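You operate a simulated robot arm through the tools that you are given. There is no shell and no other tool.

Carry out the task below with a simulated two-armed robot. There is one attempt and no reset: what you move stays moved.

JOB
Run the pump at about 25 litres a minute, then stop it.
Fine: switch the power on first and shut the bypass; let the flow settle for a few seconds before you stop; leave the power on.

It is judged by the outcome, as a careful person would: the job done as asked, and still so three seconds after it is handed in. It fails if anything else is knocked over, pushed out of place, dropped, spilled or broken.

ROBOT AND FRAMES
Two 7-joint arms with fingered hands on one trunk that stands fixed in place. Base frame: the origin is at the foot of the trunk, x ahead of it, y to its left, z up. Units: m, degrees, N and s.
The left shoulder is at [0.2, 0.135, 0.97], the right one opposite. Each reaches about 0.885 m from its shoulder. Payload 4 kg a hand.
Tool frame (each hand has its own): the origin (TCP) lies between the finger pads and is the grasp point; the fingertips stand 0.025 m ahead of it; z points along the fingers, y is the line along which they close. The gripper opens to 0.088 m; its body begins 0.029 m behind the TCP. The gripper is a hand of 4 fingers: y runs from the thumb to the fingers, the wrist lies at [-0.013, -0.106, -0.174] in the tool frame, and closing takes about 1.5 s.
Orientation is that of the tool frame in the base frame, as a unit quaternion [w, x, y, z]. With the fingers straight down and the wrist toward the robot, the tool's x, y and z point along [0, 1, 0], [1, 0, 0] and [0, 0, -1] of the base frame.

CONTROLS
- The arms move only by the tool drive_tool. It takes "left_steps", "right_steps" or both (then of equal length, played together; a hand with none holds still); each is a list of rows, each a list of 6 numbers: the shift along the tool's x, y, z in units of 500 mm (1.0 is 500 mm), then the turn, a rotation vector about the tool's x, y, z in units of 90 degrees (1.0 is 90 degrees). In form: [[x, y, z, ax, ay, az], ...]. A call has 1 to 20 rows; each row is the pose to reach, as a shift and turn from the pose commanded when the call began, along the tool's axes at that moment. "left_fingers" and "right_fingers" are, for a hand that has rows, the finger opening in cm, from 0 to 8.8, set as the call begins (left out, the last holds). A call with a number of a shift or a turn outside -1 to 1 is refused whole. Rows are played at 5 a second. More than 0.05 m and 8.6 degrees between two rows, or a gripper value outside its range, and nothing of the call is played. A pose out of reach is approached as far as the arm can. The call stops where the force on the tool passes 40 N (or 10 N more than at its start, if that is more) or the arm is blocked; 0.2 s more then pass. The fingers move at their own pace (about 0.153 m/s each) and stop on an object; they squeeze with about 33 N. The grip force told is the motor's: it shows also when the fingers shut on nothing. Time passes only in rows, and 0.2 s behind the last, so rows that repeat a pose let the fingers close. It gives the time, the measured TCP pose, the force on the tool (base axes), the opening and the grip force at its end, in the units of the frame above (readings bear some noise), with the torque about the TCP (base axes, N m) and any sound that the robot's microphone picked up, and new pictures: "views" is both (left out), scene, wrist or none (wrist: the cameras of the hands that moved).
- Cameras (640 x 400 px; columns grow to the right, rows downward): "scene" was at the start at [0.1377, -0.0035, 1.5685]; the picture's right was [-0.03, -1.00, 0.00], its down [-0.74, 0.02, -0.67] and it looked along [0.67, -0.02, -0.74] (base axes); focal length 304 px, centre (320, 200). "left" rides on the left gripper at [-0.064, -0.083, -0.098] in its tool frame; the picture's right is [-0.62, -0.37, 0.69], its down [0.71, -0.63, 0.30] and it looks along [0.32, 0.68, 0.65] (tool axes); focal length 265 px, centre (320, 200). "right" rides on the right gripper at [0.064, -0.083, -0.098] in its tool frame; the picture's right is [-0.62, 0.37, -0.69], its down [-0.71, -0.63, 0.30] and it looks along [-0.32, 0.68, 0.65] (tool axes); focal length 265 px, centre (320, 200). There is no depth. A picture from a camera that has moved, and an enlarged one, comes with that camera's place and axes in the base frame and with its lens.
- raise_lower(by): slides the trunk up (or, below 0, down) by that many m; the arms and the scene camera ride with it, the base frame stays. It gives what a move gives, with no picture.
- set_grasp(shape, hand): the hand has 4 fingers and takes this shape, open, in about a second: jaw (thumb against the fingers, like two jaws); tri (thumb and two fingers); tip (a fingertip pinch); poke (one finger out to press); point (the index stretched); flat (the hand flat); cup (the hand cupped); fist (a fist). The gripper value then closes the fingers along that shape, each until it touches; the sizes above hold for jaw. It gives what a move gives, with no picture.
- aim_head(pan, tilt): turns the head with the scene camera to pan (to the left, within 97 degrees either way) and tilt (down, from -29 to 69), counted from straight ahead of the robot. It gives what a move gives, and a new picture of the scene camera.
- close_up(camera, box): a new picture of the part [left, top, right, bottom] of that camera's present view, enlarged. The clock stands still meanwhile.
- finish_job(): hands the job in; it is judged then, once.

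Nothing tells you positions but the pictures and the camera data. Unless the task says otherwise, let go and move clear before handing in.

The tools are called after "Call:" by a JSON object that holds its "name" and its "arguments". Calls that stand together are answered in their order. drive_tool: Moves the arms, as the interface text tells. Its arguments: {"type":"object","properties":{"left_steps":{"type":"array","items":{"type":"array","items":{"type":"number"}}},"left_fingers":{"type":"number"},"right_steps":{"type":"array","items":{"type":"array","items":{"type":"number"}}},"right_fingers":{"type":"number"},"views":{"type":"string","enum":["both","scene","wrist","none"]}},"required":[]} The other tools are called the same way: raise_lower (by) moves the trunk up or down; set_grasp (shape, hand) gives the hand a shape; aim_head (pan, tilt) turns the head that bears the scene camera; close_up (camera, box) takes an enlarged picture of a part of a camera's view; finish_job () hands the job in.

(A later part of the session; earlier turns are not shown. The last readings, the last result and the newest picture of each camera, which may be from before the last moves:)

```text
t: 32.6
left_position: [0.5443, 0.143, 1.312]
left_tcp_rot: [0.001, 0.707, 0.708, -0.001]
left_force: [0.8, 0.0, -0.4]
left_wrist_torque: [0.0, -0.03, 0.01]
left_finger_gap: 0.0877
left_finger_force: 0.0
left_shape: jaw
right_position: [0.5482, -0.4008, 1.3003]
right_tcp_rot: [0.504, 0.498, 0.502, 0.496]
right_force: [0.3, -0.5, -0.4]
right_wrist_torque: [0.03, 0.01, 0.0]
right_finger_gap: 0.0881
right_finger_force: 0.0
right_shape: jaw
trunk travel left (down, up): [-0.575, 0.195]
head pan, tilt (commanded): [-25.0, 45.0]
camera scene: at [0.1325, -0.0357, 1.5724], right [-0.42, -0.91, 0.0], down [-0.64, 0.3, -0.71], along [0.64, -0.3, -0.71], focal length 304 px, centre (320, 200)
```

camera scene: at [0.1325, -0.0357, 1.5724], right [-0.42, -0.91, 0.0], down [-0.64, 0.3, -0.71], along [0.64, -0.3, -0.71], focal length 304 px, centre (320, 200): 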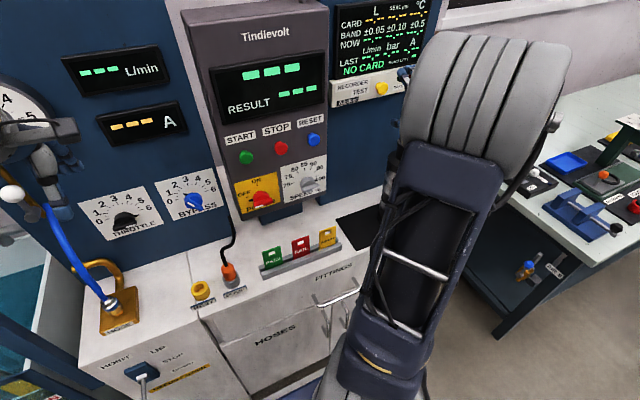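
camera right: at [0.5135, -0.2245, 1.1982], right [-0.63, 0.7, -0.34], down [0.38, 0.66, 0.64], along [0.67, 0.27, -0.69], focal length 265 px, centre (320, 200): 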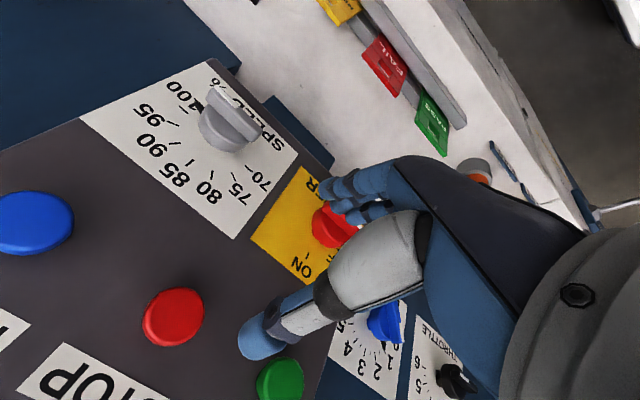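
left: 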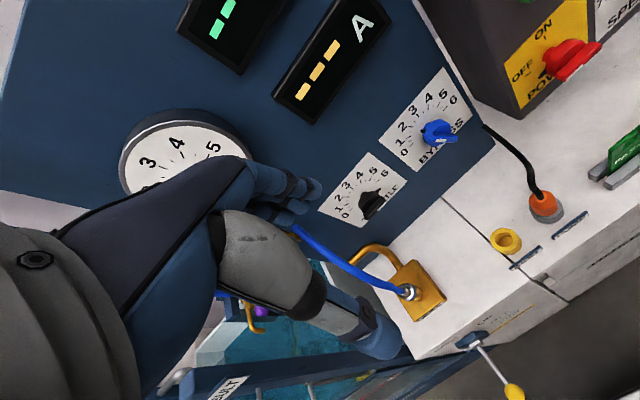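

Call:
{"name": "drive_tool", "arguments": {"right_steps": [[0, 0, 0, 0, 0, 0.09], [0, 0, 0, 0, 0, 0.18], [0, 0, 0, 0, 0, 0.27], [0, 0, 0, 0, 0, 0.36], [0, 0, 0, 0, 0, 0.45], [0, 0, 0, 0, 0, 0.54], [0, 0, 0, 0, 0, 0.63], [0, 0, 0, 0, 0, 0.72], [0, 0, 0, 0, 0, 0.81]], "views": "scene"}}

```text
t: 34.6
left_position: [0.5445, 0.1436, 1.3121]
left_tcp_rot: [0.0, 0.708, 0.707, 0.0]
left_force: [0.3, -0.2, 0.1]
left_wrist_torque: [0.03, 0.01, 0.03]
left_finger_gap: 0.0881
left_finger_force: 0.2
left_shape: jaw
right_position: [0.5489, -0.4003, 1.2999]
right_tcp_rot: [0.11, 0.7, 0.11, 0.697]
right_force: [-0.1, 0.1, -0.3]
right_wrist_torque: [-0.01, 0.03, 0.04]
right_finger_gap: 0.0876
right_finger_force: 0.0
right_shape: jaw
trunk travel left (down, up): [-0.575, 0.195]
head pan, tilt (commanded): [-25.0, 45.0]
camera scene: at [0.1326, -0.0357, 1.5723], right [-0.42, -0.91, 0.0], down [-0.64, 0.3, -0.71], along [0.64, -0.3, -0.71], focal length 304 px, centre (320, 200)
```

scene: 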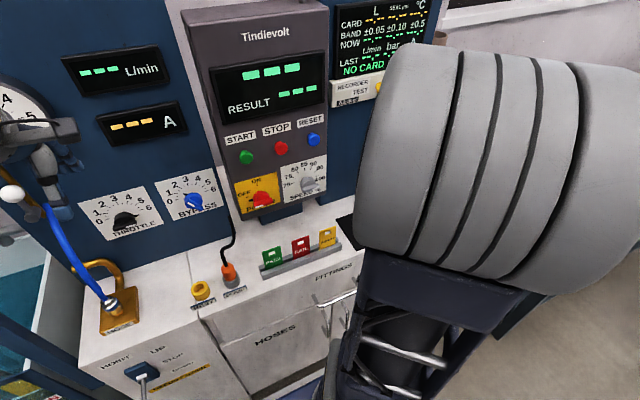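

Call:
{"name": "drive_tool", "arguments": {"right_steps": [[0, 0, 0, 0, 0, 0.09], [0, 0, 0, 0, 0, 0.18], [0, 0, 0, 0, 0, 0.27], [0, 0, 0, 0, 0, 0.36], [0, 0, 0, 0, 0, 0.45], [0, 0, 0, 0, 0, 0.54]], "views": "none"}}

Call:
{"name": "aim_head", "arguments": {"pan": -50, "tilt": 45}}

```text
t: 36.0
left_position: [0.5446, 0.1441, 1.3134]
left_tcp_rot: [-0.001, 0.707, 0.708, 0.0]
left_force: [0.2, -0.2, 0.1]
left_wrist_torque: [0.01, 0.01, 0.0]
left_finger_gap: 0.0878
left_finger_force: 0.0
left_shape: jaw
right_position: [0.5483, -0.3996, 1.3]
right_tcp_rot: [-0.188, 0.682, -0.189, 0.682]
right_force: [0.7, 0.3, 0.0]
right_wrist_torque: [0.0, 0.03, 0.02]
right_finger_gap: 0.088
right_finger_force: 0.0
right_shape: jaw
trunk travel left (down, up): [-0.575, 0.195]
head pan, tilt (commanded): [-25.0, 45.0]
```

```text
t: 36.9
left_position: [0.5447, 0.143, 1.3126]
left_tcp_rot: [0.0, 0.707, 0.707, -0.001]
left_force: [-0.3, 0.0, 0.1]
left_wrist_torque: [0.01, 0.02, -0.01]
left_finger_gap: 0.0879
left_finger_force: 0.1
left_shape: jaw
right_position: [0.5481, -0.3991, 1.3006]
right_tcp_rot: [-0.186, 0.682, -0.187, 0.682]
right_force: [-0.2, -0.8, 0.7]
right_wrist_torque: [0.01, 0.0, -0.01]
right_finger_gap: 0.0877
right_finger_force: 0.1
right_shape: jaw
trunk travel left (down, up): [-0.575, 0.195]
head pan, tilt (commanded): [-50.0, 45.0]
camera scene: at [0.1111, -0.0635, 1.5724], right [-0.77, -0.64, 0.0], down [-0.46, 0.54, -0.71], along [0.45, -0.54, -0.71], focal length 304 px, centre (320, 200)
```

scene: 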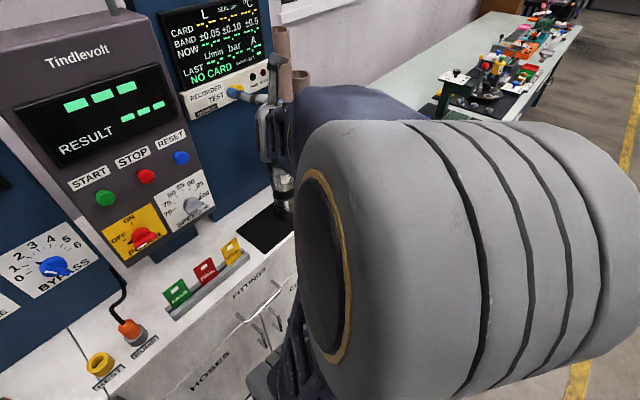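

Call:
{"name": "drive_tool", "arguments": {"right_steps": [[0, 0, 0, 0, 0, 0.09], [0, 0, 0, 0, 0, 0.18], [0, 0, 0, 0, 0, 0.27], [0, 0, 0, 0, 0, 0.36], [0, 0, 0, 0, 0, 0.45], [0, 0, 0, 0, 0, 0.54], [0, 0, 0, 0, 0, 0.63], [0, 0, 0, 0, 0, 0.72], [0, 0, 0, 0, 0, 0.81]], "views": "scene"}}

```text
t: 38.9
left_position: [0.5458, 0.1432, 1.3131]
left_tcp_rot: [0.0, 0.707, 0.707, 0.0]
left_force: [-0.5, 0.7, -0.1]
left_wrist_torque: [-0.01, 0.01, -0.03]
left_finger_gap: 0.0878
left_finger_force: 0.1
left_shape: jaw
right_position: [0.5484, -0.4003, 1.3024]
right_tcp_rot: [0.556, -0.437, 0.556, -0.437]
right_force: [-0.1, 0.5, -0.1]
right_wrist_torque: [0.03, -0.03, 0.01]
right_finger_gap: 0.0878
right_finger_force: 0.0
right_shape: jaw
trunk travel left (down, up): [-0.575, 0.195]
head pan, tilt (commanded): [-50.0, 45.0]
camera scene: at [0.1109, -0.0634, 1.5724], right [-0.77, -0.64, 0.0], down [-0.45, 0.54, -0.71], along [0.45, -0.54, -0.71], focal length 304 px, centre (320, 200)
```

scene: 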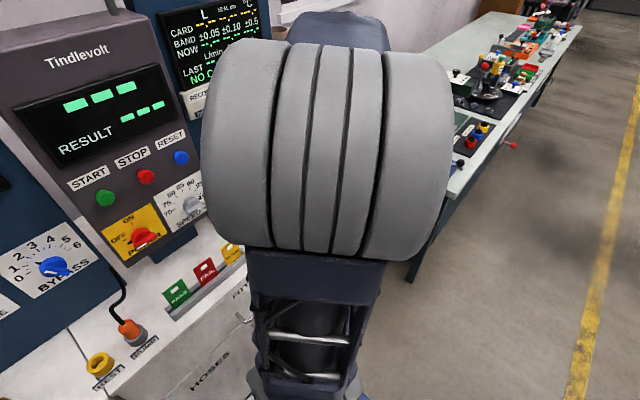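

Call:
{"name": "drive_tool", "arguments": {"right_steps": [[0, 0, 0, 0, 0, 0.09], [0, 0, 0, 0, 0, 0.18], [0, 0, 0, 0, 0, 0.27], [0, 0, 0, 0, 0, 0.36], [0, 0, 0, 0, 0, 0.45], [0, 0, 0, 0, 0, 0.54], [0, 0, 0, 0, 0, 0.63], [0, 0, 0, 0, 0, 0.72], [0, 0, 0, 0, 0, 0.81], [0, 0, 0, 0, 0, 0.85]], "views": "scene"}}

```text
t: 41.0
left_position: [0.5447, 0.1437, 1.3131]
left_tcp_rot: [0.0, 0.707, 0.707, 0.0]
left_force: [0.6, 0.0, -0.4]
left_wrist_torque: [-0.02, 0.0, 0.02]
left_finger_gap: 0.088
left_finger_force: 0.0
left_shape: jaw
right_position: [0.5492, -0.4005, 1.2999]
right_tcp_rot: [0.707, 0.0, 0.707, 0.0]
right_force: [0.2, 0.3, 1.3]
right_wrist_torque: [-0.01, 0.0, -0.02]
right_finger_gap: 0.088
right_finger_force: 0.0
right_shape: jaw
trunk travel left (down, up): [-0.575, 0.195]
head pan, tilt (commanded): [-50.0, 45.0]
camera scene: at [0.111, -0.0635, 1.5724], right [-0.77, -0.64, 0.0], down [-0.45, 0.54, -0.71], along [0.45, -0.54, -0.71], focal length 304 px, centre (320, 200)
```

scene: 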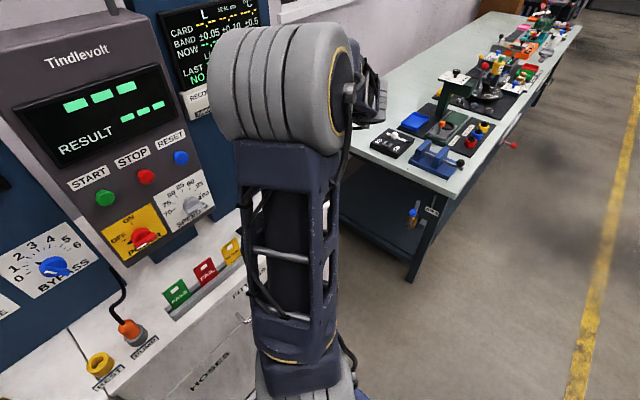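

The right wrist rolls freely; with the palm rolled (y right-down) the elbow sits outside. I'll put the right hand in that roll and at the same time turn the left hand to fingers-forward with its wrist to the left.

Call:
{"name": "drive_tool", "arguments": {"left_steps": [[0.006, 0.002, 0.004, -0.051, 0.051, 0.051], [0.012, 0.004, 0.008, -0.103, 0.103, 0.103], [0.018, 0.006, 0.012, -0.154, 0.154, 0.154], [0.024, 0.008, 0.016, -0.205, 0.205, 0.205], [0.03, 0.01, 0.02, -0.257, 0.257, 0.257], [0.036, 0.012, 0.024, -0.308, 0.308, 0.308], [0.042, 0.014, 0.028, -0.359, 0.359, 0.359], [0.048, 0.016, 0.032, -0.411, 0.411, 0.411], [0.054, 0.018, 0.036, -0.462, 0.462, 0.462], [0.06, 0.02, 0.04, -0.513, 0.513, 0.513], [0.066, 0.022, 0.044, -0.565, 0.565, 0.565], [0.072, 0.024, 0.048, -0.616, 0.616, 0.616], [0.078, 0.026, 0.052, -0.667, 0.667, 0.667], [0.084, 0.028, 0.056, -0.719, 0.719, 0.719], [0.09, 0.03, 0.06, -0.77, 0.77, 0.77]], "right_steps": [[0, 0, 0, 0, 0, -0.066], [0, 0, 0, 0, 0, -0.132], [0, 0, 0, 0, 0, -0.198], [0, 0, 0, 0, 0, -0.264], [0, 0, 0, 0, 0, -0.33], [0, 0, 0, 0, 0, -0.396], [0, 0, 0, 0, 0, -0.462], [0, 0, 0, 0, 0, -0.528], [0, 0, 0, 0, 0, -0.594], [0, 0, 0, 0, 0, -0.66], [0, 0, 0, 0, 0, -0.726], [0, 0, 0, 0, 0, -0.792], [0, 0, 0, 0, 0, -0.858], [0, 0, 0, 0, 0, -0.924], [0, 0, 0, 0, 0, -0.99]], "views": "none"}}

Call:
{"name": "drive_tool", "arguments": {"right_steps": [[0, 0, 0, 0, 0, -0.085], [0, 0, 0, 0, 0, -0.17], [0, 0, 0, 0, 0, -0.255], [0, 0, 0, 0, 0, -0.34], [0, 0, 0, 0, 0, -0.425], [0, 0, 0, 0, 0, -0.51], [0, 0, 0, 0, 0, -0.595], [0, 0, 0, 0, 0, -0.68]], "views": "none"}}

Call:
{"name": "aim_head", "arguments": {"pan": -10, "tilt": 40}}

```text
t: 44.2
left_position: [0.5605, 0.1863, 1.2834]
left_tcp_rot: [-0.001, 0.707, -0.002, 0.708]
left_force: [-1.4, -0.3, -1.0]
left_wrist_torque: [0.01, -0.01, 0.03]
left_finger_gap: 0.0877
left_finger_force: 0.1
left_shape: jaw
right_position: [0.5495, -0.4016, 1.301]
right_tcp_rot: [0.503, -0.496, 0.504, -0.496]
right_force: [-0.8, 0.3, 0.4]
right_wrist_torque: [-0.02, 0.0, 0.02]
right_finger_gap: 0.0879
right_finger_force: 0.1
right_shape: jaw
trunk travel left (down, up): [-0.575, 0.195]
head pan, tilt (commanded): [-50.0, 45.0]
```

```text
t: 46.0
left_position: [0.5603, 0.1872, 1.2831]
left_tcp_rot: [0.001, 0.706, -0.001, 0.708]
left_force: [0.6, 0.3, 0.0]
left_wrist_torque: [0.02, -0.02, -0.01]
left_finger_gap: 0.0878
left_finger_force: 0.1
left_shape: jaw
right_position: [0.5493, -0.4, 1.3021]
right_tcp_rot: [-0.18, 0.684, -0.182, 0.683]
right_force: [-0.5, -0.6, 1.1]
right_wrist_torque: [-0.01, -0.01, -0.02]
right_finger_gap: 0.088
right_finger_force: 0.1
right_shape: jaw
trunk travel left (down, up): [-0.575, 0.195]
head pan, tilt (commanded): [-50.0, 45.0]
```

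```text
t: 47.1
left_position: [0.5594, 0.1893, 1.2835]
left_tcp_rot: [-0.001, 0.707, 0.0, 0.707]
left_force: [0.4, 0.1, 0.1]
left_wrist_torque: [0.0, 0.02, 0.0]
left_finger_gap: 0.0877
left_finger_force: 0.1
left_shape: jaw
right_position: [0.5489, -0.4004, 1.3013]
right_tcp_rot: [-0.181, 0.684, -0.182, 0.683]
right_force: [0.3, -0.2, -0.8]
right_wrist_torque: [0.0, 0.02, -0.01]
right_finger_gap: 0.0879
right_finger_force: 0.0
right_shape: jaw
trunk travel left (down, up): [-0.575, 0.195]
head pan, tilt (commanded): [-10.0, 40.0]
camera scene: at [0.1425, -0.016, 1.5796], right [-0.17, -0.98, 0.0], down [-0.63, 0.11, -0.77], along [0.75, -0.13, -0.64], focal length 304 px, centre (320, 200)
```

scene: 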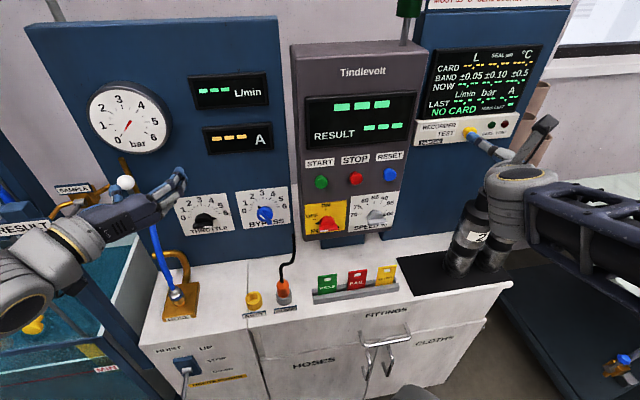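

Now both elbows are outside and the whole panel is in view. I'll lower the trunk so the arms have room at the knob height.

Call:
{"name": "raise_lower", "arguments": {"by": -0.1}}

Call:
{"name": "aim_head", "arguments": {"pan": 30, "tilt": 45}}

Call:
{"name": "aim_head", "arguments": {"pan": -35, "tilt": 45}}

```text
t: 48.5
left_position: [0.5596, 0.1879, 1.1828]
left_tcp_rot: [0.0, 0.707, 0.0, 0.707]
left_force: [-0.6, -0.2, 0.0]
left_wrist_torque: [0.04, 0.0, -0.01]
left_finger_gap: 0.0878
left_finger_force: 0.0
left_shape: jaw
right_position: [0.5482, -0.4002, 1.2008]
right_tcp_rot: [-0.182, 0.683, -0.183, 0.683]
right_force: [-0.6, -0.5, 0.1]
right_wrist_torque: [0.0, -0.02, -0.03]
right_finger_gap: 0.0878
right_finger_force: 0.1
right_shape: jaw
trunk travel left (down, up): [-0.475, 0.295]
head pan, tilt (commanded): [-10.0, 40.0]
```

```text
t: 49.5
left_position: [0.5594, 0.1885, 1.1812]
left_tcp_rot: [0.0, 0.707, 0.0, 0.708]
left_force: [0.3, -0.1, -0.5]
left_wrist_torque: [0.02, 0.04, 0.01]
left_finger_gap: 0.0879
left_finger_force: 0.0
left_shape: jaw
right_position: [0.5497, -0.4, 1.2]
right_tcp_rot: [-0.181, 0.684, -0.181, 0.683]
right_force: [0.2, -0.1, -0.1]
right_wrist_torque: [0.0, 0.0, 0.0]
right_finger_gap: 0.0878
right_finger_force: 0.0
right_shape: jaw
trunk travel left (down, up): [-0.475, 0.295]
head pan, tilt (commanded): [30.0, 45.0]
camera scene: at [0.1292, 0.0394, 1.4724], right [0.5, -0.87, 0.0], down [-0.61, -0.35, -0.71], along [0.61, 0.35, -0.71], focal length 304 px, centre (320, 200)
```

scene: 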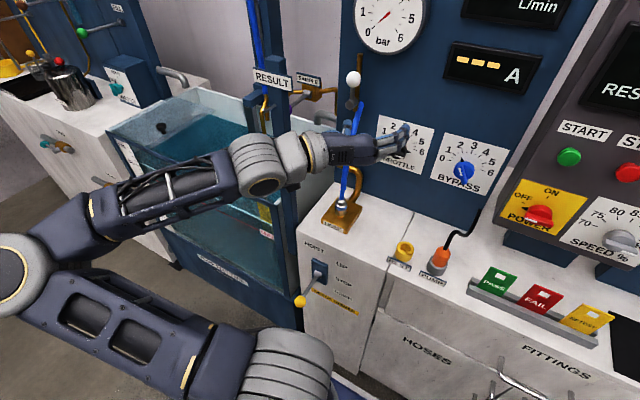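

```text
t: 50.9
left_position: [0.5609, 0.1874, 1.1825]
left_tcp_rot: [0.0, 0.707, 0.0, 0.707]
left_force: [0.1, -0.2, 0.1]
left_wrist_torque: [-0.01, 0.01, 0.0]
left_finger_gap: 0.088
left_finger_force: 0.0
left_shape: jaw
right_position: [0.549, -0.4007, 1.2012]
right_tcp_rot: [-0.181, 0.683, -0.182, 0.684]
right_force: [-0.1, 0.1, 0.4]
right_wrist_torque: [0.0, 0.01, -0.01]
right_finger_gap: 0.0883
right_finger_force: 0.1
right_shape: jaw
trunk travel left (down, up): [-0.475, 0.295]
head pan, tilt (commanded): [-35.0, 45.0]
camera scene: at [0.1254, -0.0478, 1.4724], right [-0.57, -0.82, 0.0], down [-0.58, 0.41, -0.71], along [0.58, -0.41, -0.71], focal length 304 px, centre (320, 200)
```

scene: 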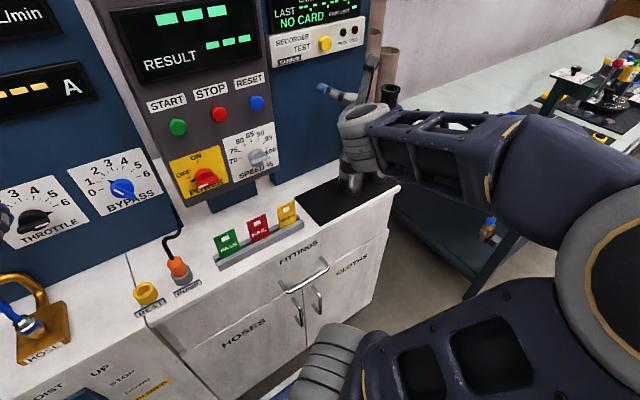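

Both arms now have elbows out and low. The right hand is near the standing pumps, so I'll move it left away from them before lowering further, then give the right hand the poke shape.

Call:
{"name": "drive_tool", "arguments": {"right_steps": [[-0.032, -0.056, 0, 0, 0, 0], [-0.064, -0.111, 0, 0, 0, 0], [-0.095, -0.167, 0, 0, 0, 0], [-0.127, -0.222, 0, 0, 0, 0], [-0.159, -0.278, 0, 0, 0, 0]], "views": "none"}}

Call:
{"name": "raise_lower", "arguments": {"by": -0.08}}

Call:
{"name": "set_grasp", "arguments": {"shape": "poke", "hand": "right"}}

Call:
{"name": "aim_head", "arguments": {"pan": -10, "tilt": 35}}

Call:
{"name": "close_up", "arguments": {"camera": "right", "box": [0, 0, 640, 400]}}

```text
t: 52.1
left_position: [0.5591, 0.1876, 1.1823]
left_tcp_rot: [0.0, 0.707, 0.0, 0.707]
left_force: [-0.4, -0.4, 0.2]
left_wrist_torque: [-0.03, -0.01, 0.0]
left_finger_gap: 0.088
left_finger_force: 0.1
left_shape: jaw
right_position: [0.5486, -0.24, 1.2021]
right_tcp_rot: [-0.182, 0.684, -0.182, 0.683]
right_force: [-0.3, 0.7, 1.4]
right_wrist_torque: [-0.01, -0.01, 0.01]
right_finger_gap: 0.088
right_finger_force: 0.1
right_shape: jaw
trunk travel left (down, up): [-0.475, 0.295]
head pan, tilt (commanded): [-35.0, 45.0]
```

```text
t: 53.2
left_position: [0.5597, 0.1888, 1.1015]
left_tcp_rot: [0.0, 0.707, 0.0, 0.707]
left_force: [0.4, 0.2, 0.5]
left_wrist_torque: [0.05, 0.01, -0.02]
left_finger_gap: 0.0881
left_finger_force: 0.0
left_shape: jaw
right_position: [0.549, -0.2403, 1.1223]
right_tcp_rot: [-0.182, 0.684, -0.182, 0.683]
right_force: [0.1, 0.2, -1.1]
right_wrist_torque: [0.0, 0.01, 0.01]
right_finger_gap: 0.0881
right_finger_force: 0.0
right_shape: jaw
trunk travel left (down, up): [-0.395, 0.375]
head pan, tilt (commanded): [-35.0, 45.0]
```

```text
t: 54.1
left_position: [0.5591, 0.1886, 1.1028]
left_tcp_rot: [0.0, 0.707, 0.0, 0.708]
left_force: [-0.5, -0.1, 0.0]
left_wrist_torque: [-0.04, 0.03, -0.01]
left_finger_gap: 0.0881
left_finger_force: 0.1
left_shape: jaw
right_position: [0.549, -0.2405, 1.1224]
right_tcp_rot: [-0.182, 0.684, -0.182, 0.683]
right_force: [0.3, 0.0, -0.1]
right_wrist_torque: [0.02, -0.01, -0.02]
right_finger_gap: 0.0
right_finger_force: 0.1
right_shape: poke
trunk travel left (down, up): [-0.395, 0.375]
head pan, tilt (commanded): [-35.0, 45.0]
```

```text
t: 55.0
left_position: [0.5592, 0.1881, 1.1027]
left_tcp_rot: [0.0, 0.708, -0.001, 0.707]
left_force: [0.5, 0.2, 0.1]
left_wrist_torque: [0.0, -0.03, 0.01]
left_finger_gap: 0.088
left_finger_force: 0.1
left_shape: jaw
right_position: [0.549, -0.2399, 1.1226]
right_tcp_rot: [-0.181, 0.683, -0.182, 0.683]
right_force: [-0.4, 0.2, -0.3]
right_wrist_torque: [-0.01, 0.04, 0.01]
right_finger_gap: 0.0
right_finger_force: 0.0
right_shape: poke
trunk travel left (down, up): [-0.395, 0.375]
head pan, tilt (commanded): [-10.0, 35.0]
camera scene: at [0.1455, -0.0165, 1.4072], right [-0.17, -0.98, 0.0], down [-0.57, 0.1, -0.82], along [0.81, -0.14, -0.57], focal length 304 px, centre (320, 200)
```

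scene: 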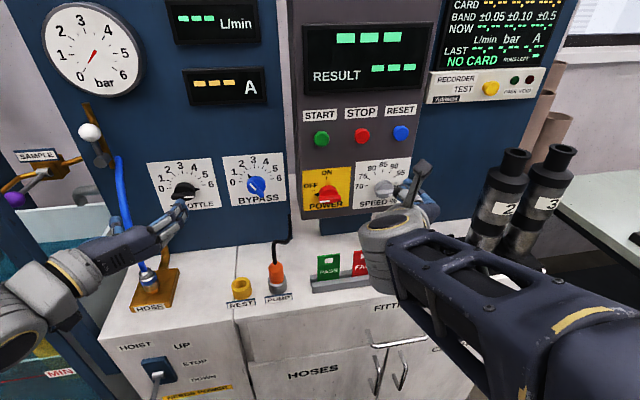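

```text
1.00 times, centred on (320, 200) of right (not enlarged: the box is as wide or as high as the picture)
camera zoom: at [0.4494, -0.1998, 1.2193], right [-0.69, -0.01, -0.72], down [0.3, 0.9, -0.31], along [0.65, -0.43, -0.62], focal length 265 px, centre (320, 200)
```

zoom: 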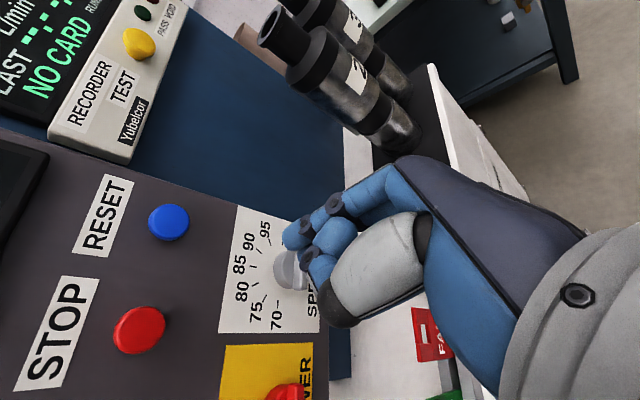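

Call:
{"name": "close_up", "arguments": {"camera": "scene", "box": [350, 140, 450, 220]}}

Call:
{"name": "close_up", "arguments": {"camera": "right", "box": [200, 150, 440, 350]}}

Call:
{"name": "close_up", "arguments": {"camera": "scene", "box": [290, 90, 430, 230]}}

Call:
{"name": "close_up", "arguments": {"camera": "scene", "box": [135, 130, 300, 230]}}

Call:
{"name": "close_up", "arguments": {"camera": "left", "box": [0, 0, 640, 400]}}

```text
5.00 times, centred on (400, 180) of scene
camera zoom: at [0.1455, -0.0165, 1.4072], right [-0.17, -0.98, 0.0], down [-0.57, 0.1, -0.82], along [0.81, -0.14, -0.57], focal length 1520 px, centre (-80, 300)
```

zoom: 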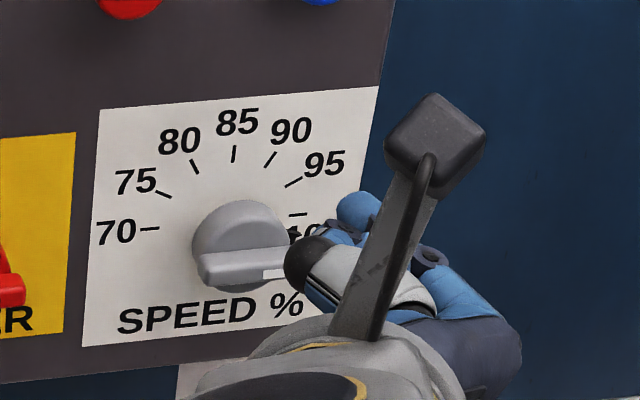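

```text
2.00 times, centred on (320, 250) of right
camera zoom: at [0.4494, -0.1998, 1.2193], right [-0.69, -0.01, -0.72], down [0.3, 0.9, -0.31], along [0.65, -0.43, -0.62], focal length 531 px, centre (320, 100)
```

zoom: 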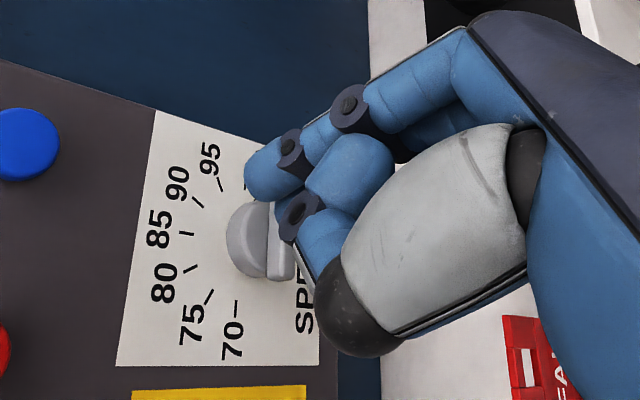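

```text
2.86 times, centred on (360, 160) of scene
camera zoom: at [0.1455, -0.0165, 1.4072], right [-0.17, -0.98, 0.0], down [-0.57, 0.1, -0.82], along [0.81, -0.14, -0.57], focal length 869 px, centre (206, 314)
```

zoom: 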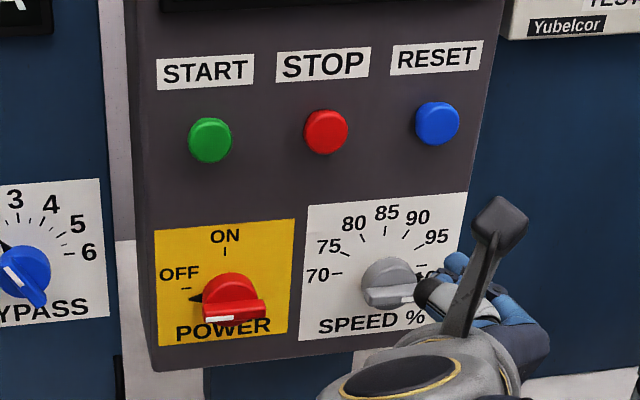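

```text
3.88 times, centred on (218, 180) of scene
camera zoom: at [0.1455, -0.0165, 1.4072], right [-0.17, -0.98, 0.0], down [-0.57, 0.1, -0.82], along [0.81, -0.14, -0.57], focal length 1179 px, centre (718, 278)
```

zoom: 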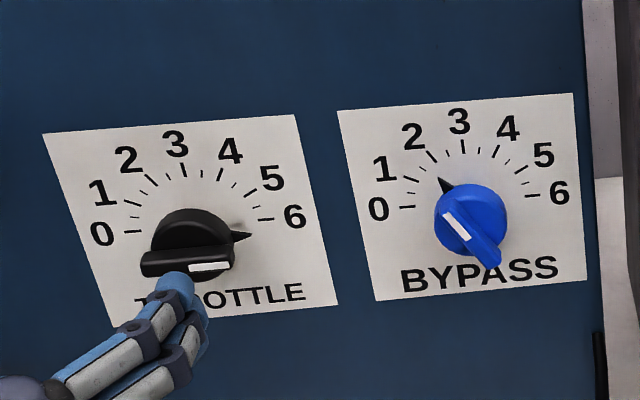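

```text
1.00 times, centred on (320, 200) of left (not enlarged: the box is as wide or as high as the picture)
camera zoom: at [0.4617, 0.271, 1.0386], right [0.69, 0.37, -0.62], down [0.3, 0.63, 0.71], along [0.65, -0.68, 0.32], focal length 265 px, centre (320, 200)
```

zoom: 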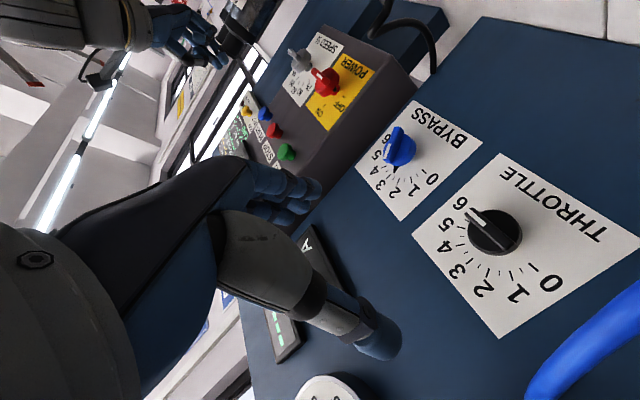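

I refined positions: power bar front centre ≈ (0.650, −0.125, 1.053), START ≈ (0.692, −0.115, 1.167), STOP ≈ (0.692, −0.196, 1.167); the poke fingertip sits about 5 cm ahead of the TCP. I'll bring the fingertip to just in front of the lower-left of the power bar and check the alignment.

Call:
{"name": "drive_tool", "arguments": {"right_steps": [[-0.056, -0.038, 0, 0, 0, 0], [-0.112, -0.076, 0, 0, 0, 0], [-0.168, -0.114, 0, 0, 0, 0], [-0.224, -0.153, 0, 0, 0, 0], [-0.279, -0.191, 0.02, 0, 0, 0], [-0.279, -0.191, 0.042, 0, 0, 0]], "views": "both"}}

Call:
{"name": "close_up", "arguments": {"camera": "scene", "box": [270, 120, 420, 240]}}

Call:
{"name": "close_up", "arguments": {"camera": "right", "box": [150, 120, 450, 350]}}

```text
t: 56.4
left_position: [0.5598, 0.1879, 1.1021]
left_tcp_rot: [0.0, 0.707, 0.0, 0.707]
left_force: [1.0, 0.2, 0.3]
left_wrist_torque: [-0.02, -0.02, 0.0]
left_finger_gap: 0.088
left_finger_force: 0.0
left_shape: jaw
right_position: [0.5699, -0.0876, 1.0479]
right_tcp_rot: [-0.181, 0.683, -0.182, 0.683]
right_force: [-1.1, -0.1, 0.0]
right_wrist_torque: [0.0, -0.02, 0.03]
right_finger_gap: 0.0004
right_finger_force: 0.0
right_shape: poke
right hand out of reach, approached as far as the arm can: row 3
trunk travel left (down, up): [-0.395, 0.375]
head pan, tilt (commanded): [-10.0, 35.0]
camera scene: at [0.1454, -0.0165, 1.4072], right [-0.17, -0.98, 0.0], down [-0.56, 0.1, -0.82], along [0.81, -0.14, -0.57], focal length 304 px, centre (320, 200)
camera right: at [0.4706, -0.0474, 1.1454], right [-0.69, -0.01, -0.72], down [0.31, 0.9, -0.31], along [0.65, -0.43, -0.62], focal length 265 px, centre (320, 200)
```

scene: 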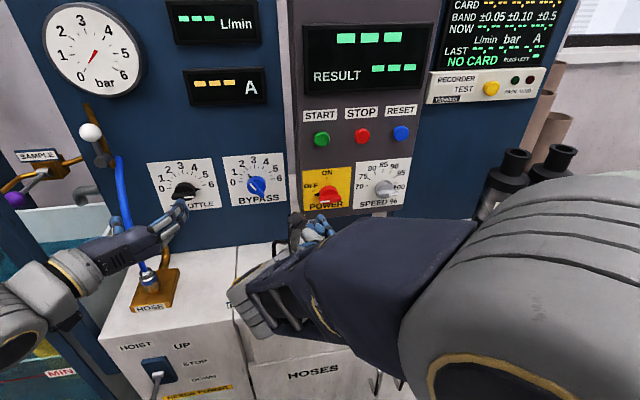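
right: 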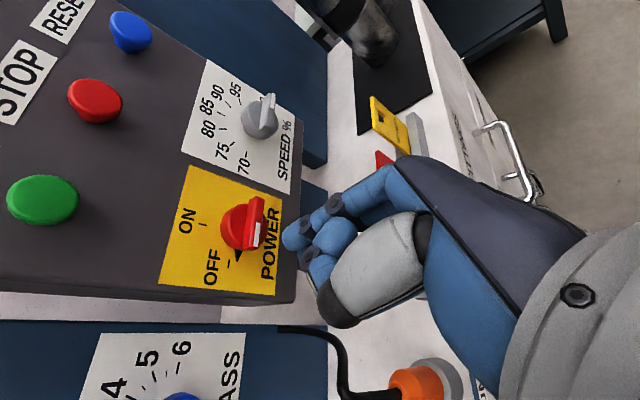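

```text
3.33 times, centred on (345, 180) of scene
camera zoom: at [0.1454, -0.0165, 1.4072], right [-0.17, -0.98, 0.0], down [-0.56, 0.1, -0.82], along [0.81, -0.14, -0.57], focal length 1013 px, centre (237, 267)
```

zoom: 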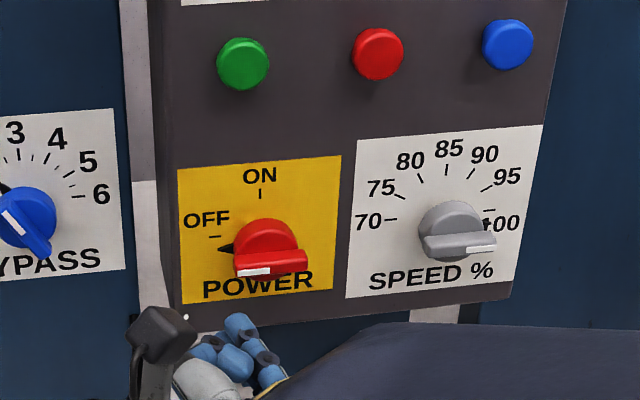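

```text
1.74 times, centred on (300, 235) of right
camera zoom: at [0.4706, -0.0474, 1.1454], right [-0.69, -0.01, -0.72], down [0.31, 0.9, -0.31], along [0.65, -0.43, -0.62], focal length 462 px, centre (355, 139)
```

zoom: 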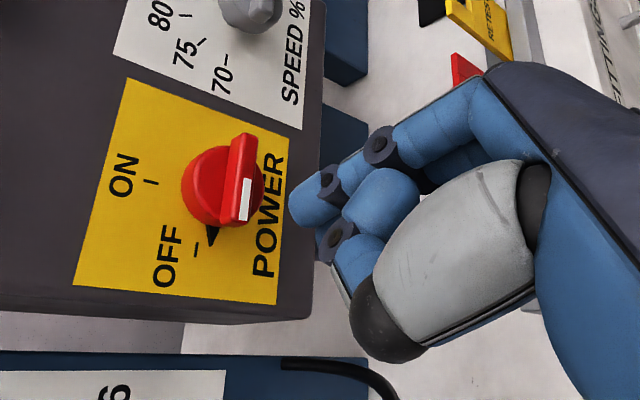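

The two camera lines to the fingertip are nearly parallel, so I'll use the left wrist camera, which sees it from the side, to fix the tip's place.

Call:
{"name": "close_up", "arguments": {"camera": "left", "box": [180, 0, 420, 180]}}

Call:
{"name": "close_up", "arguments": {"camera": "left", "box": [0, 0, 640, 400]}}

```text
2.22 times, centred on (300, 90) of left
camera zoom: at [0.4616, 0.271, 1.0386], right [0.69, 0.37, -0.62], down [0.3, 0.63, 0.71], along [0.65, -0.68, 0.32], focal length 590 px, centre (364, 444)
```

zoom: 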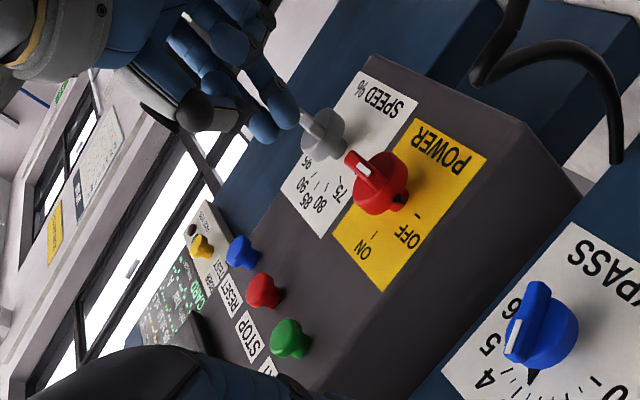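

```text
1.00 times, centred on (320, 200) of left (not enlarged: the box is as wide or as high as the picture)
camera zoom: at [0.4616, 0.271, 1.0386], right [0.69, 0.37, -0.62], down [0.3, 0.63, 0.71], along [0.65, -0.68, 0.32], focal length 265 px, centre (320, 200)
```

zoom: 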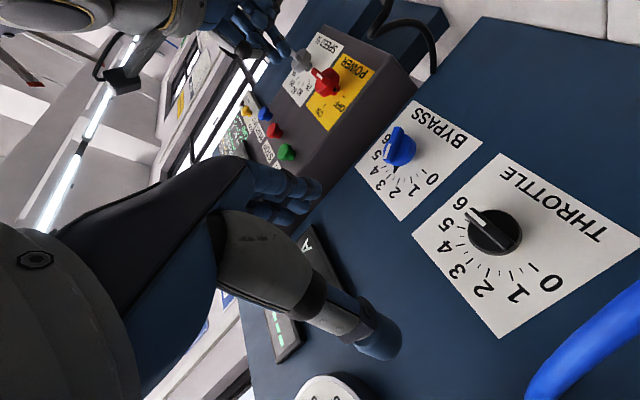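

Call:
{"name": "close_up", "arguments": {"camera": "left", "box": [240, 20, 340, 90]}}

Call:
{"name": "close_up", "arguments": {"camera": "scene", "box": [285, 195, 345, 245]}}

Call:
{"name": "close_up", "arguments": {"camera": "right", "box": [260, 170, 380, 290]}}

```text
5.71 times, centred on (290, 55) of left
camera zoom: at [0.4616, 0.271, 1.0386], right [0.69, 0.37, -0.62], down [0.3, 0.63, 0.71], along [0.65, -0.68, 0.32], focal length 1517 px, centre (491, 1029)
```

zoom: 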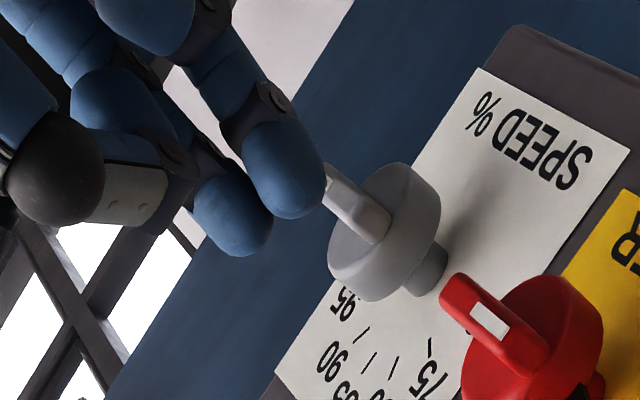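

```text
8.00 times, centred on (315, 220) of scene
camera zoom: at [0.1454, -0.0165, 1.4072], right [-0.17, -0.98, 0.0], down [-0.56, 0.1, -0.82], along [0.81, -0.14, -0.57], focal length 2432 px, centre (360, 40)
```

zoom: 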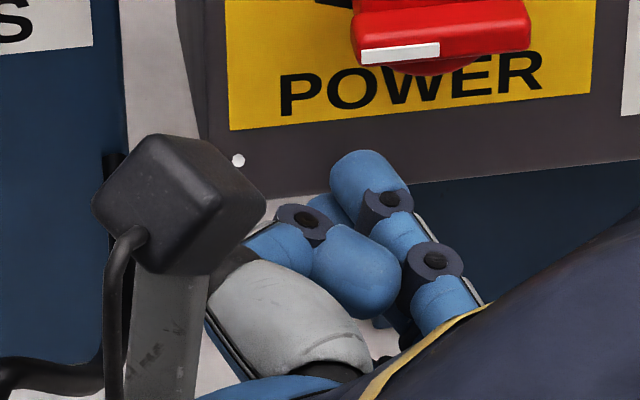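

```text
3.33 times, centred on (320, 230) of right
camera zoom: at [0.4706, -0.0474, 1.1454], right [-0.69, -0.01, -0.72], down [0.31, 0.9, -0.31], along [0.65, -0.43, -0.62], focal length 885 px, centre (320, 100)
```

zoom: 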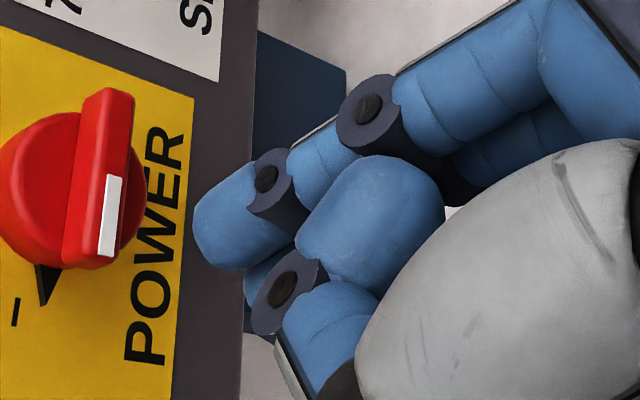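

I now have good fixes: fingertip centre is about 2.5 cm ahead of the TCP, power bar centre ≈ (0.674, −0.131, 1.033), START ≈ (0.697, −0.117, 1.163), bypass ≈ (0.744, 0.023, 1.038), throttle ≈ (0.748, 0.180, 1.04). I'll bring the fingertip below-left of the power bar, still in front of it.

Call:
{"name": "drive_tool", "arguments": {"right_steps": [[-0.019, 0.029, 0.03, 0, 0, 0], [-0.038, 0.058, 0.07, 0, 0, 0]], "views": "none"}}

Call:
{"name": "close_up", "arguments": {"camera": "left", "box": [240, 20, 380, 120]}}

Call:
{"name": "close_up", "arguments": {"camera": "scene", "box": [280, 155, 370, 225]}}

Call:
{"name": "close_up", "arguments": {"camera": "right", "box": [180, 150, 360, 290]}}

```text
t: 57.0
left_position: [0.559, 0.1881, 1.1028]
left_tcp_rot: [-0.001, 0.707, 0.0, 0.707]
left_force: [0.7, -0.7, 0.2]
left_wrist_torque: [-0.02, -0.03, 0.0]
left_finger_gap: 0.0878
left_finger_force: 0.1
left_shape: jaw
right_position: [0.6057, -0.1038, 1.0172]
right_tcp_rot: [-0.181, 0.683, -0.182, 0.684]
right_force: [-0.3, 0.2, 0.0]
right_wrist_torque: [-0.02, -0.01, -0.02]
right_finger_gap: 0.0003
right_finger_force: 0.0
right_shape: poke
trunk travel left (down, up): [-0.395, 0.375]
head pan, tilt (commanded): [-10.0, 35.0]
```

```text
4.00 times, centred on (310, 70) of left
camera zoom: at [0.4616, 0.271, 1.0387], right [0.69, 0.37, -0.62], down [0.3, 0.63, 0.71], along [0.65, -0.68, 0.32], focal length 1062 px, centre (360, 720)
```

zoom: 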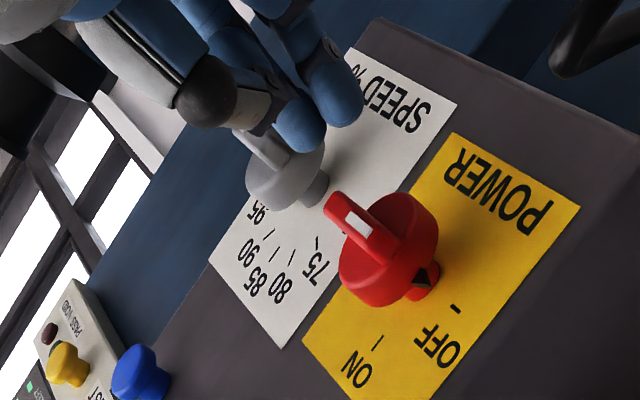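

```text
5.71 times, centred on (325, 190) of scene
camera zoom: at [0.1454, -0.0164, 1.4072], right [-0.17, -0.98, 0.0], down [-0.56, 0.1, -0.82], along [0.81, -0.14, -0.57], focal length 1737 px, centre (291, 257)
```

zoom: 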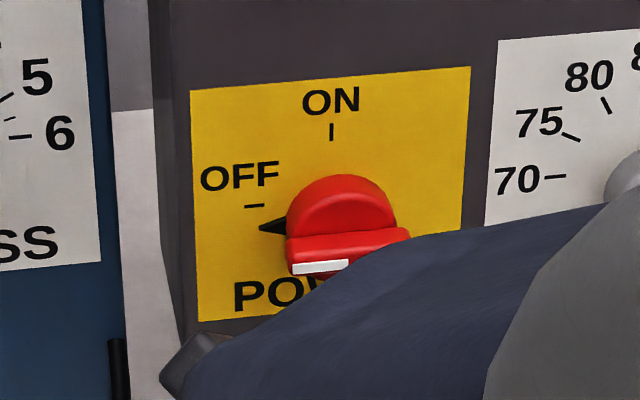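

```text
2.86 times, centred on (270, 220) of right
camera zoom: at [0.5054, -0.0638, 1.1147], right [-0.69, -0.01, -0.72], down [0.31, 0.9, -0.31], along [0.65, -0.43, -0.62], focal length 758 px, centre (463, 143)
```

zoom: 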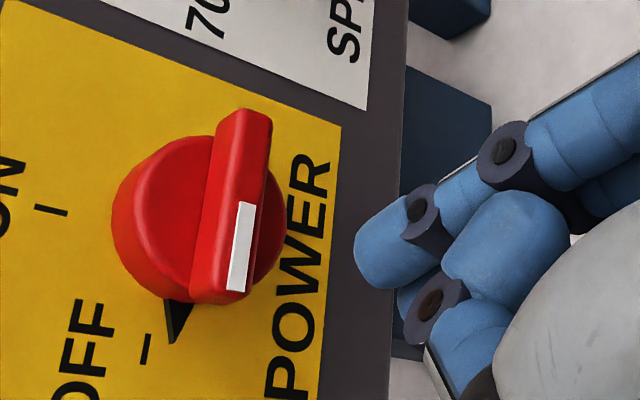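

Alignment agrees with the right wrist camera. I'll advance the finger below the bar's left end and check for contact.

Call:
{"name": "drive_tool", "arguments": {"right_steps": [[0, 0, 0.02, 0, 0, 0], [0, 0, 0.04, 0, 0, 0], [0, 0, 0.064, 0, 0, 0]], "views": "none"}}

Call:
{"name": "close_up", "arguments": {"camera": "left", "box": [240, 20, 380, 120]}}

Call:
{"name": "close_up", "arguments": {"camera": "right", "box": [180, 150, 360, 290]}}

```text
t: 57.8
left_position: [0.56, 0.1879, 1.1028]
left_tcp_rot: [0.0, 0.707, 0.0, 0.707]
left_force: [0.0, -0.1, -0.4]
left_wrist_torque: [-0.01, -0.02, 0.01]
left_finger_gap: 0.0877
left_finger_force: 0.1
left_shape: jaw
right_position: [0.6365, -0.1055, 1.0168]
right_tcp_rot: [-0.181, 0.685, -0.182, 0.682]
right_force: [-0.6, -0.2, -0.3]
right_wrist_torque: [0.0, -0.01, 0.0]
right_finger_gap: 0.0001
right_finger_force: 0.2
right_shape: poke
trunk travel left (down, up): [-0.395, 0.375]
head pan, tilt (commanded): [-10.0, 35.0]
```

```text
4.00 times, centred on (310, 70) of left
camera zoom: at [0.4617, 0.271, 1.0386], right [0.69, 0.37, -0.62], down [0.3, 0.63, 0.71], along [0.65, -0.68, 0.32], focal length 1062 px, centre (360, 720)
```

zoom: 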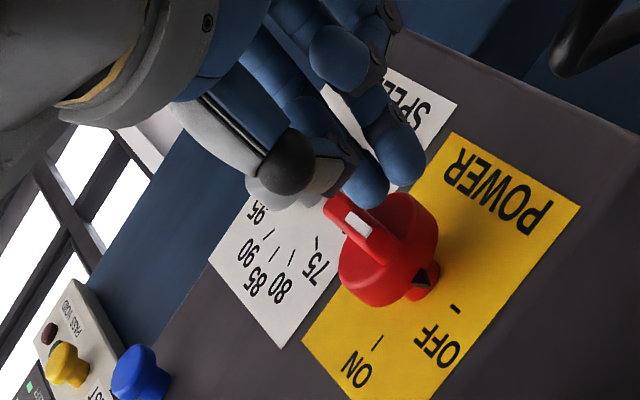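

```text
2.86 times, centred on (270, 220) of right
camera zoom: at [0.5373, -0.064, 1.1145], right [-0.69, -0.01, -0.72], down [0.31, 0.9, -0.31], along [0.65, -0.43, -0.62], focal length 758 px, centre (463, 143)
```

zoom: 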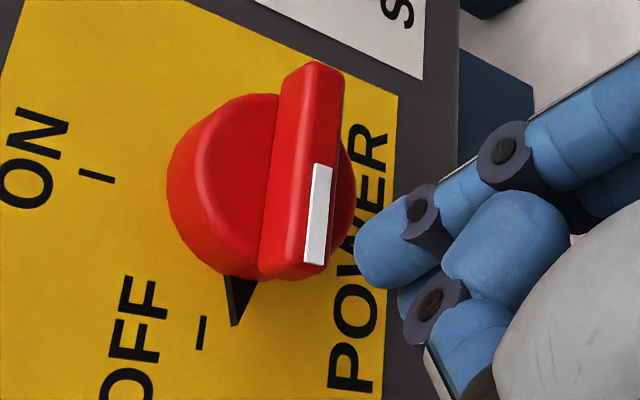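

The finger is below the bar. I'll go 1 cm deeper and sweep the left end upward (clockwise) toward ON.

Call:
{"name": "drive_tool", "arguments": {"right_steps": [[0, 0, 0.02, 0, 0, 0], [0.0112, -0.0086, 0.02, 0, 0, 0], [0.0168, -0.0188, 0.02, 0, 0, 0], [0.0246, -0.0272, 0.02, 0, 0, 0], [0.0342, -0.0332, 0.02, 0, 0, 0]], "views": "none"}}

Call:
{"name": "close_up", "arguments": {"camera": "left", "box": [240, 20, 380, 120]}}

Call:
{"name": "close_up", "arguments": {"camera": "right", "box": [180, 150, 360, 290]}}

```text
t: 59.0
left_position: [0.5601, 0.1875, 1.1023]
left_tcp_rot: [0.0, 0.708, -0.001, 0.706]
left_force: [0.5, 0.1, -0.2]
left_wrist_torque: [-0.03, -0.03, -0.01]
left_finger_gap: 0.0878
left_finger_force: 0.0
left_shape: jaw
right_position: [0.6486, -0.0973, 1.0402]
right_tcp_rot: [-0.182, 0.683, -0.182, 0.683]
right_force: [-0.1, 0.7, 0.6]
right_wrist_torque: [-0.02, 0.01, -0.02]
right_finger_gap: 0.0001
right_finger_force: 0.1
right_shape: poke
trunk travel left (down, up): [-0.395, 0.375]
head pan, tilt (commanded): [-10.0, 35.0]
```

```text
4.00 times, centred on (310, 70) of left
camera zoom: at [0.4617, 0.271, 1.0386], right [0.69, 0.37, -0.62], down [0.3, 0.63, 0.71], along [0.65, -0.68, 0.32], focal length 1062 px, centre (360, 720)
```

zoom: 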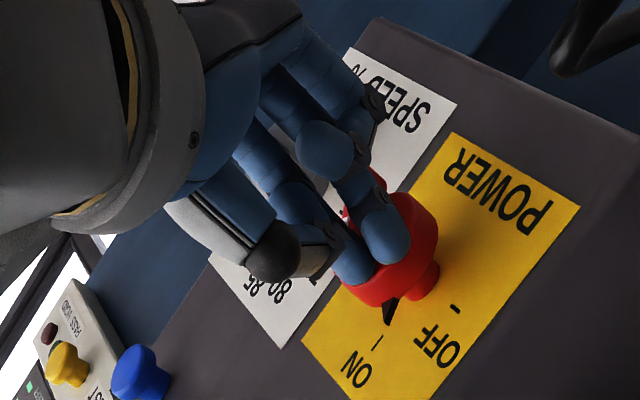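

```text
2.86 times, centred on (270, 220) of right
camera zoom: at [0.5474, -0.0576, 1.1376], right [-0.69, -0.01, -0.72], down [0.31, 0.9, -0.31], along [0.65, -0.43, -0.62], focal length 758 px, centre (463, 143)
```

zoom: 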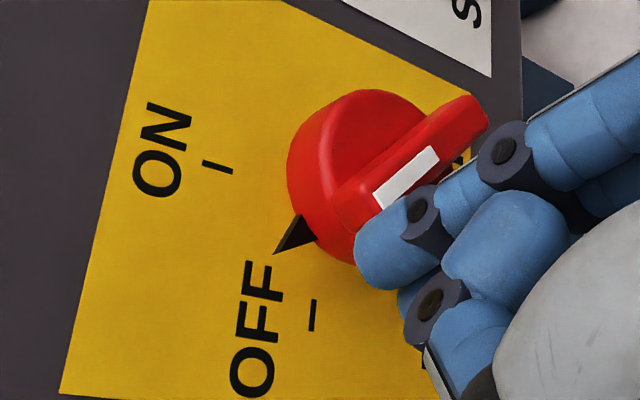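

The knob is turning smoothly, about halfway. I'll continue the arc to ON.

Call:
{"name": "drive_tool", "arguments": {"right_steps": [[0.0112, -0.0032, 0, 0, 0, 0], [0.0226, -0.0036, 0, 0, 0, 0], [0.0338, -0.001, 0, 0, 0, 0], [0.039, 0.0016, 0, 0, 0, 0]], "views": "scene"}}

Call:
{"name": "close_up", "arguments": {"camera": "left", "box": [240, 20, 380, 120]}}

Call:
{"name": "close_up", "arguments": {"camera": "right", "box": [180, 150, 360, 290]}}

```text
t: 60.0
left_position: [0.56, 0.1885, 1.1032]
left_tcp_rot: [-0.001, 0.707, -0.001, 0.707]
left_force: [-0.2, 0.0, -1.3]
left_wrist_torque: [-0.02, -0.02, -0.03]
left_finger_gap: 0.0877
left_finger_force: 0.0
left_shape: jaw
right_position: [0.647, -0.1086, 1.0561]
right_tcp_rot: [-0.181, 0.684, -0.181, 0.683]
right_force: [-1.4, 1.6, -1.2]
right_wrist_torque: [0.01, 0.02, 0.02]
right_finger_gap: 0.0002
right_finger_force: 0.1
right_shape: poke
trunk travel left (down, up): [-0.395, 0.375]
head pan, tilt (commanded): [-10.0, 35.0]
camera scene: at [0.1455, -0.0164, 1.4072], right [-0.17, -0.98, 0.0], down [-0.56, 0.1, -0.82], along [0.81, -0.14, -0.57], focal length 304 px, centre (320, 200)
```

scene: 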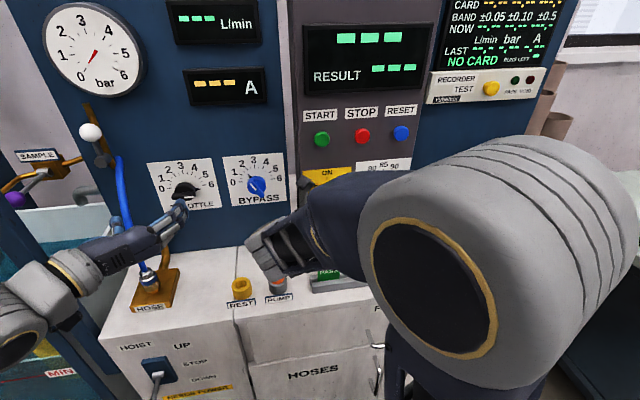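

```text
4.00 times, centred on (310, 70) of left
camera zoom: at [0.4616, 0.2711, 1.0386], right [0.69, 0.37, -0.62], down [0.3, 0.63, 0.71], along [0.65, -0.68, 0.32], focal length 1062 px, centre (360, 720)
```

zoom: 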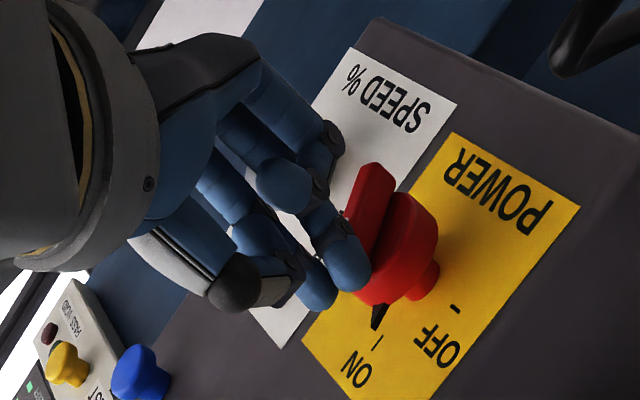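

```text
2.86 times, centred on (270, 220) of right
camera zoom: at [0.5474, -0.0681, 1.1539], right [-0.69, -0.01, -0.72], down [0.3, 0.9, -0.31], along [0.65, -0.43, -0.62], focal length 758 px, centre (463, 143)
```

zoom: 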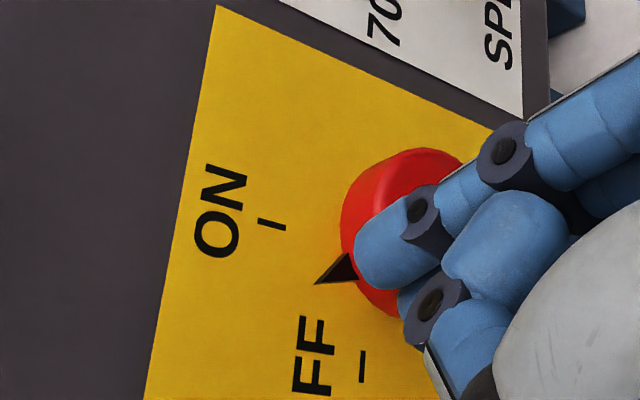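

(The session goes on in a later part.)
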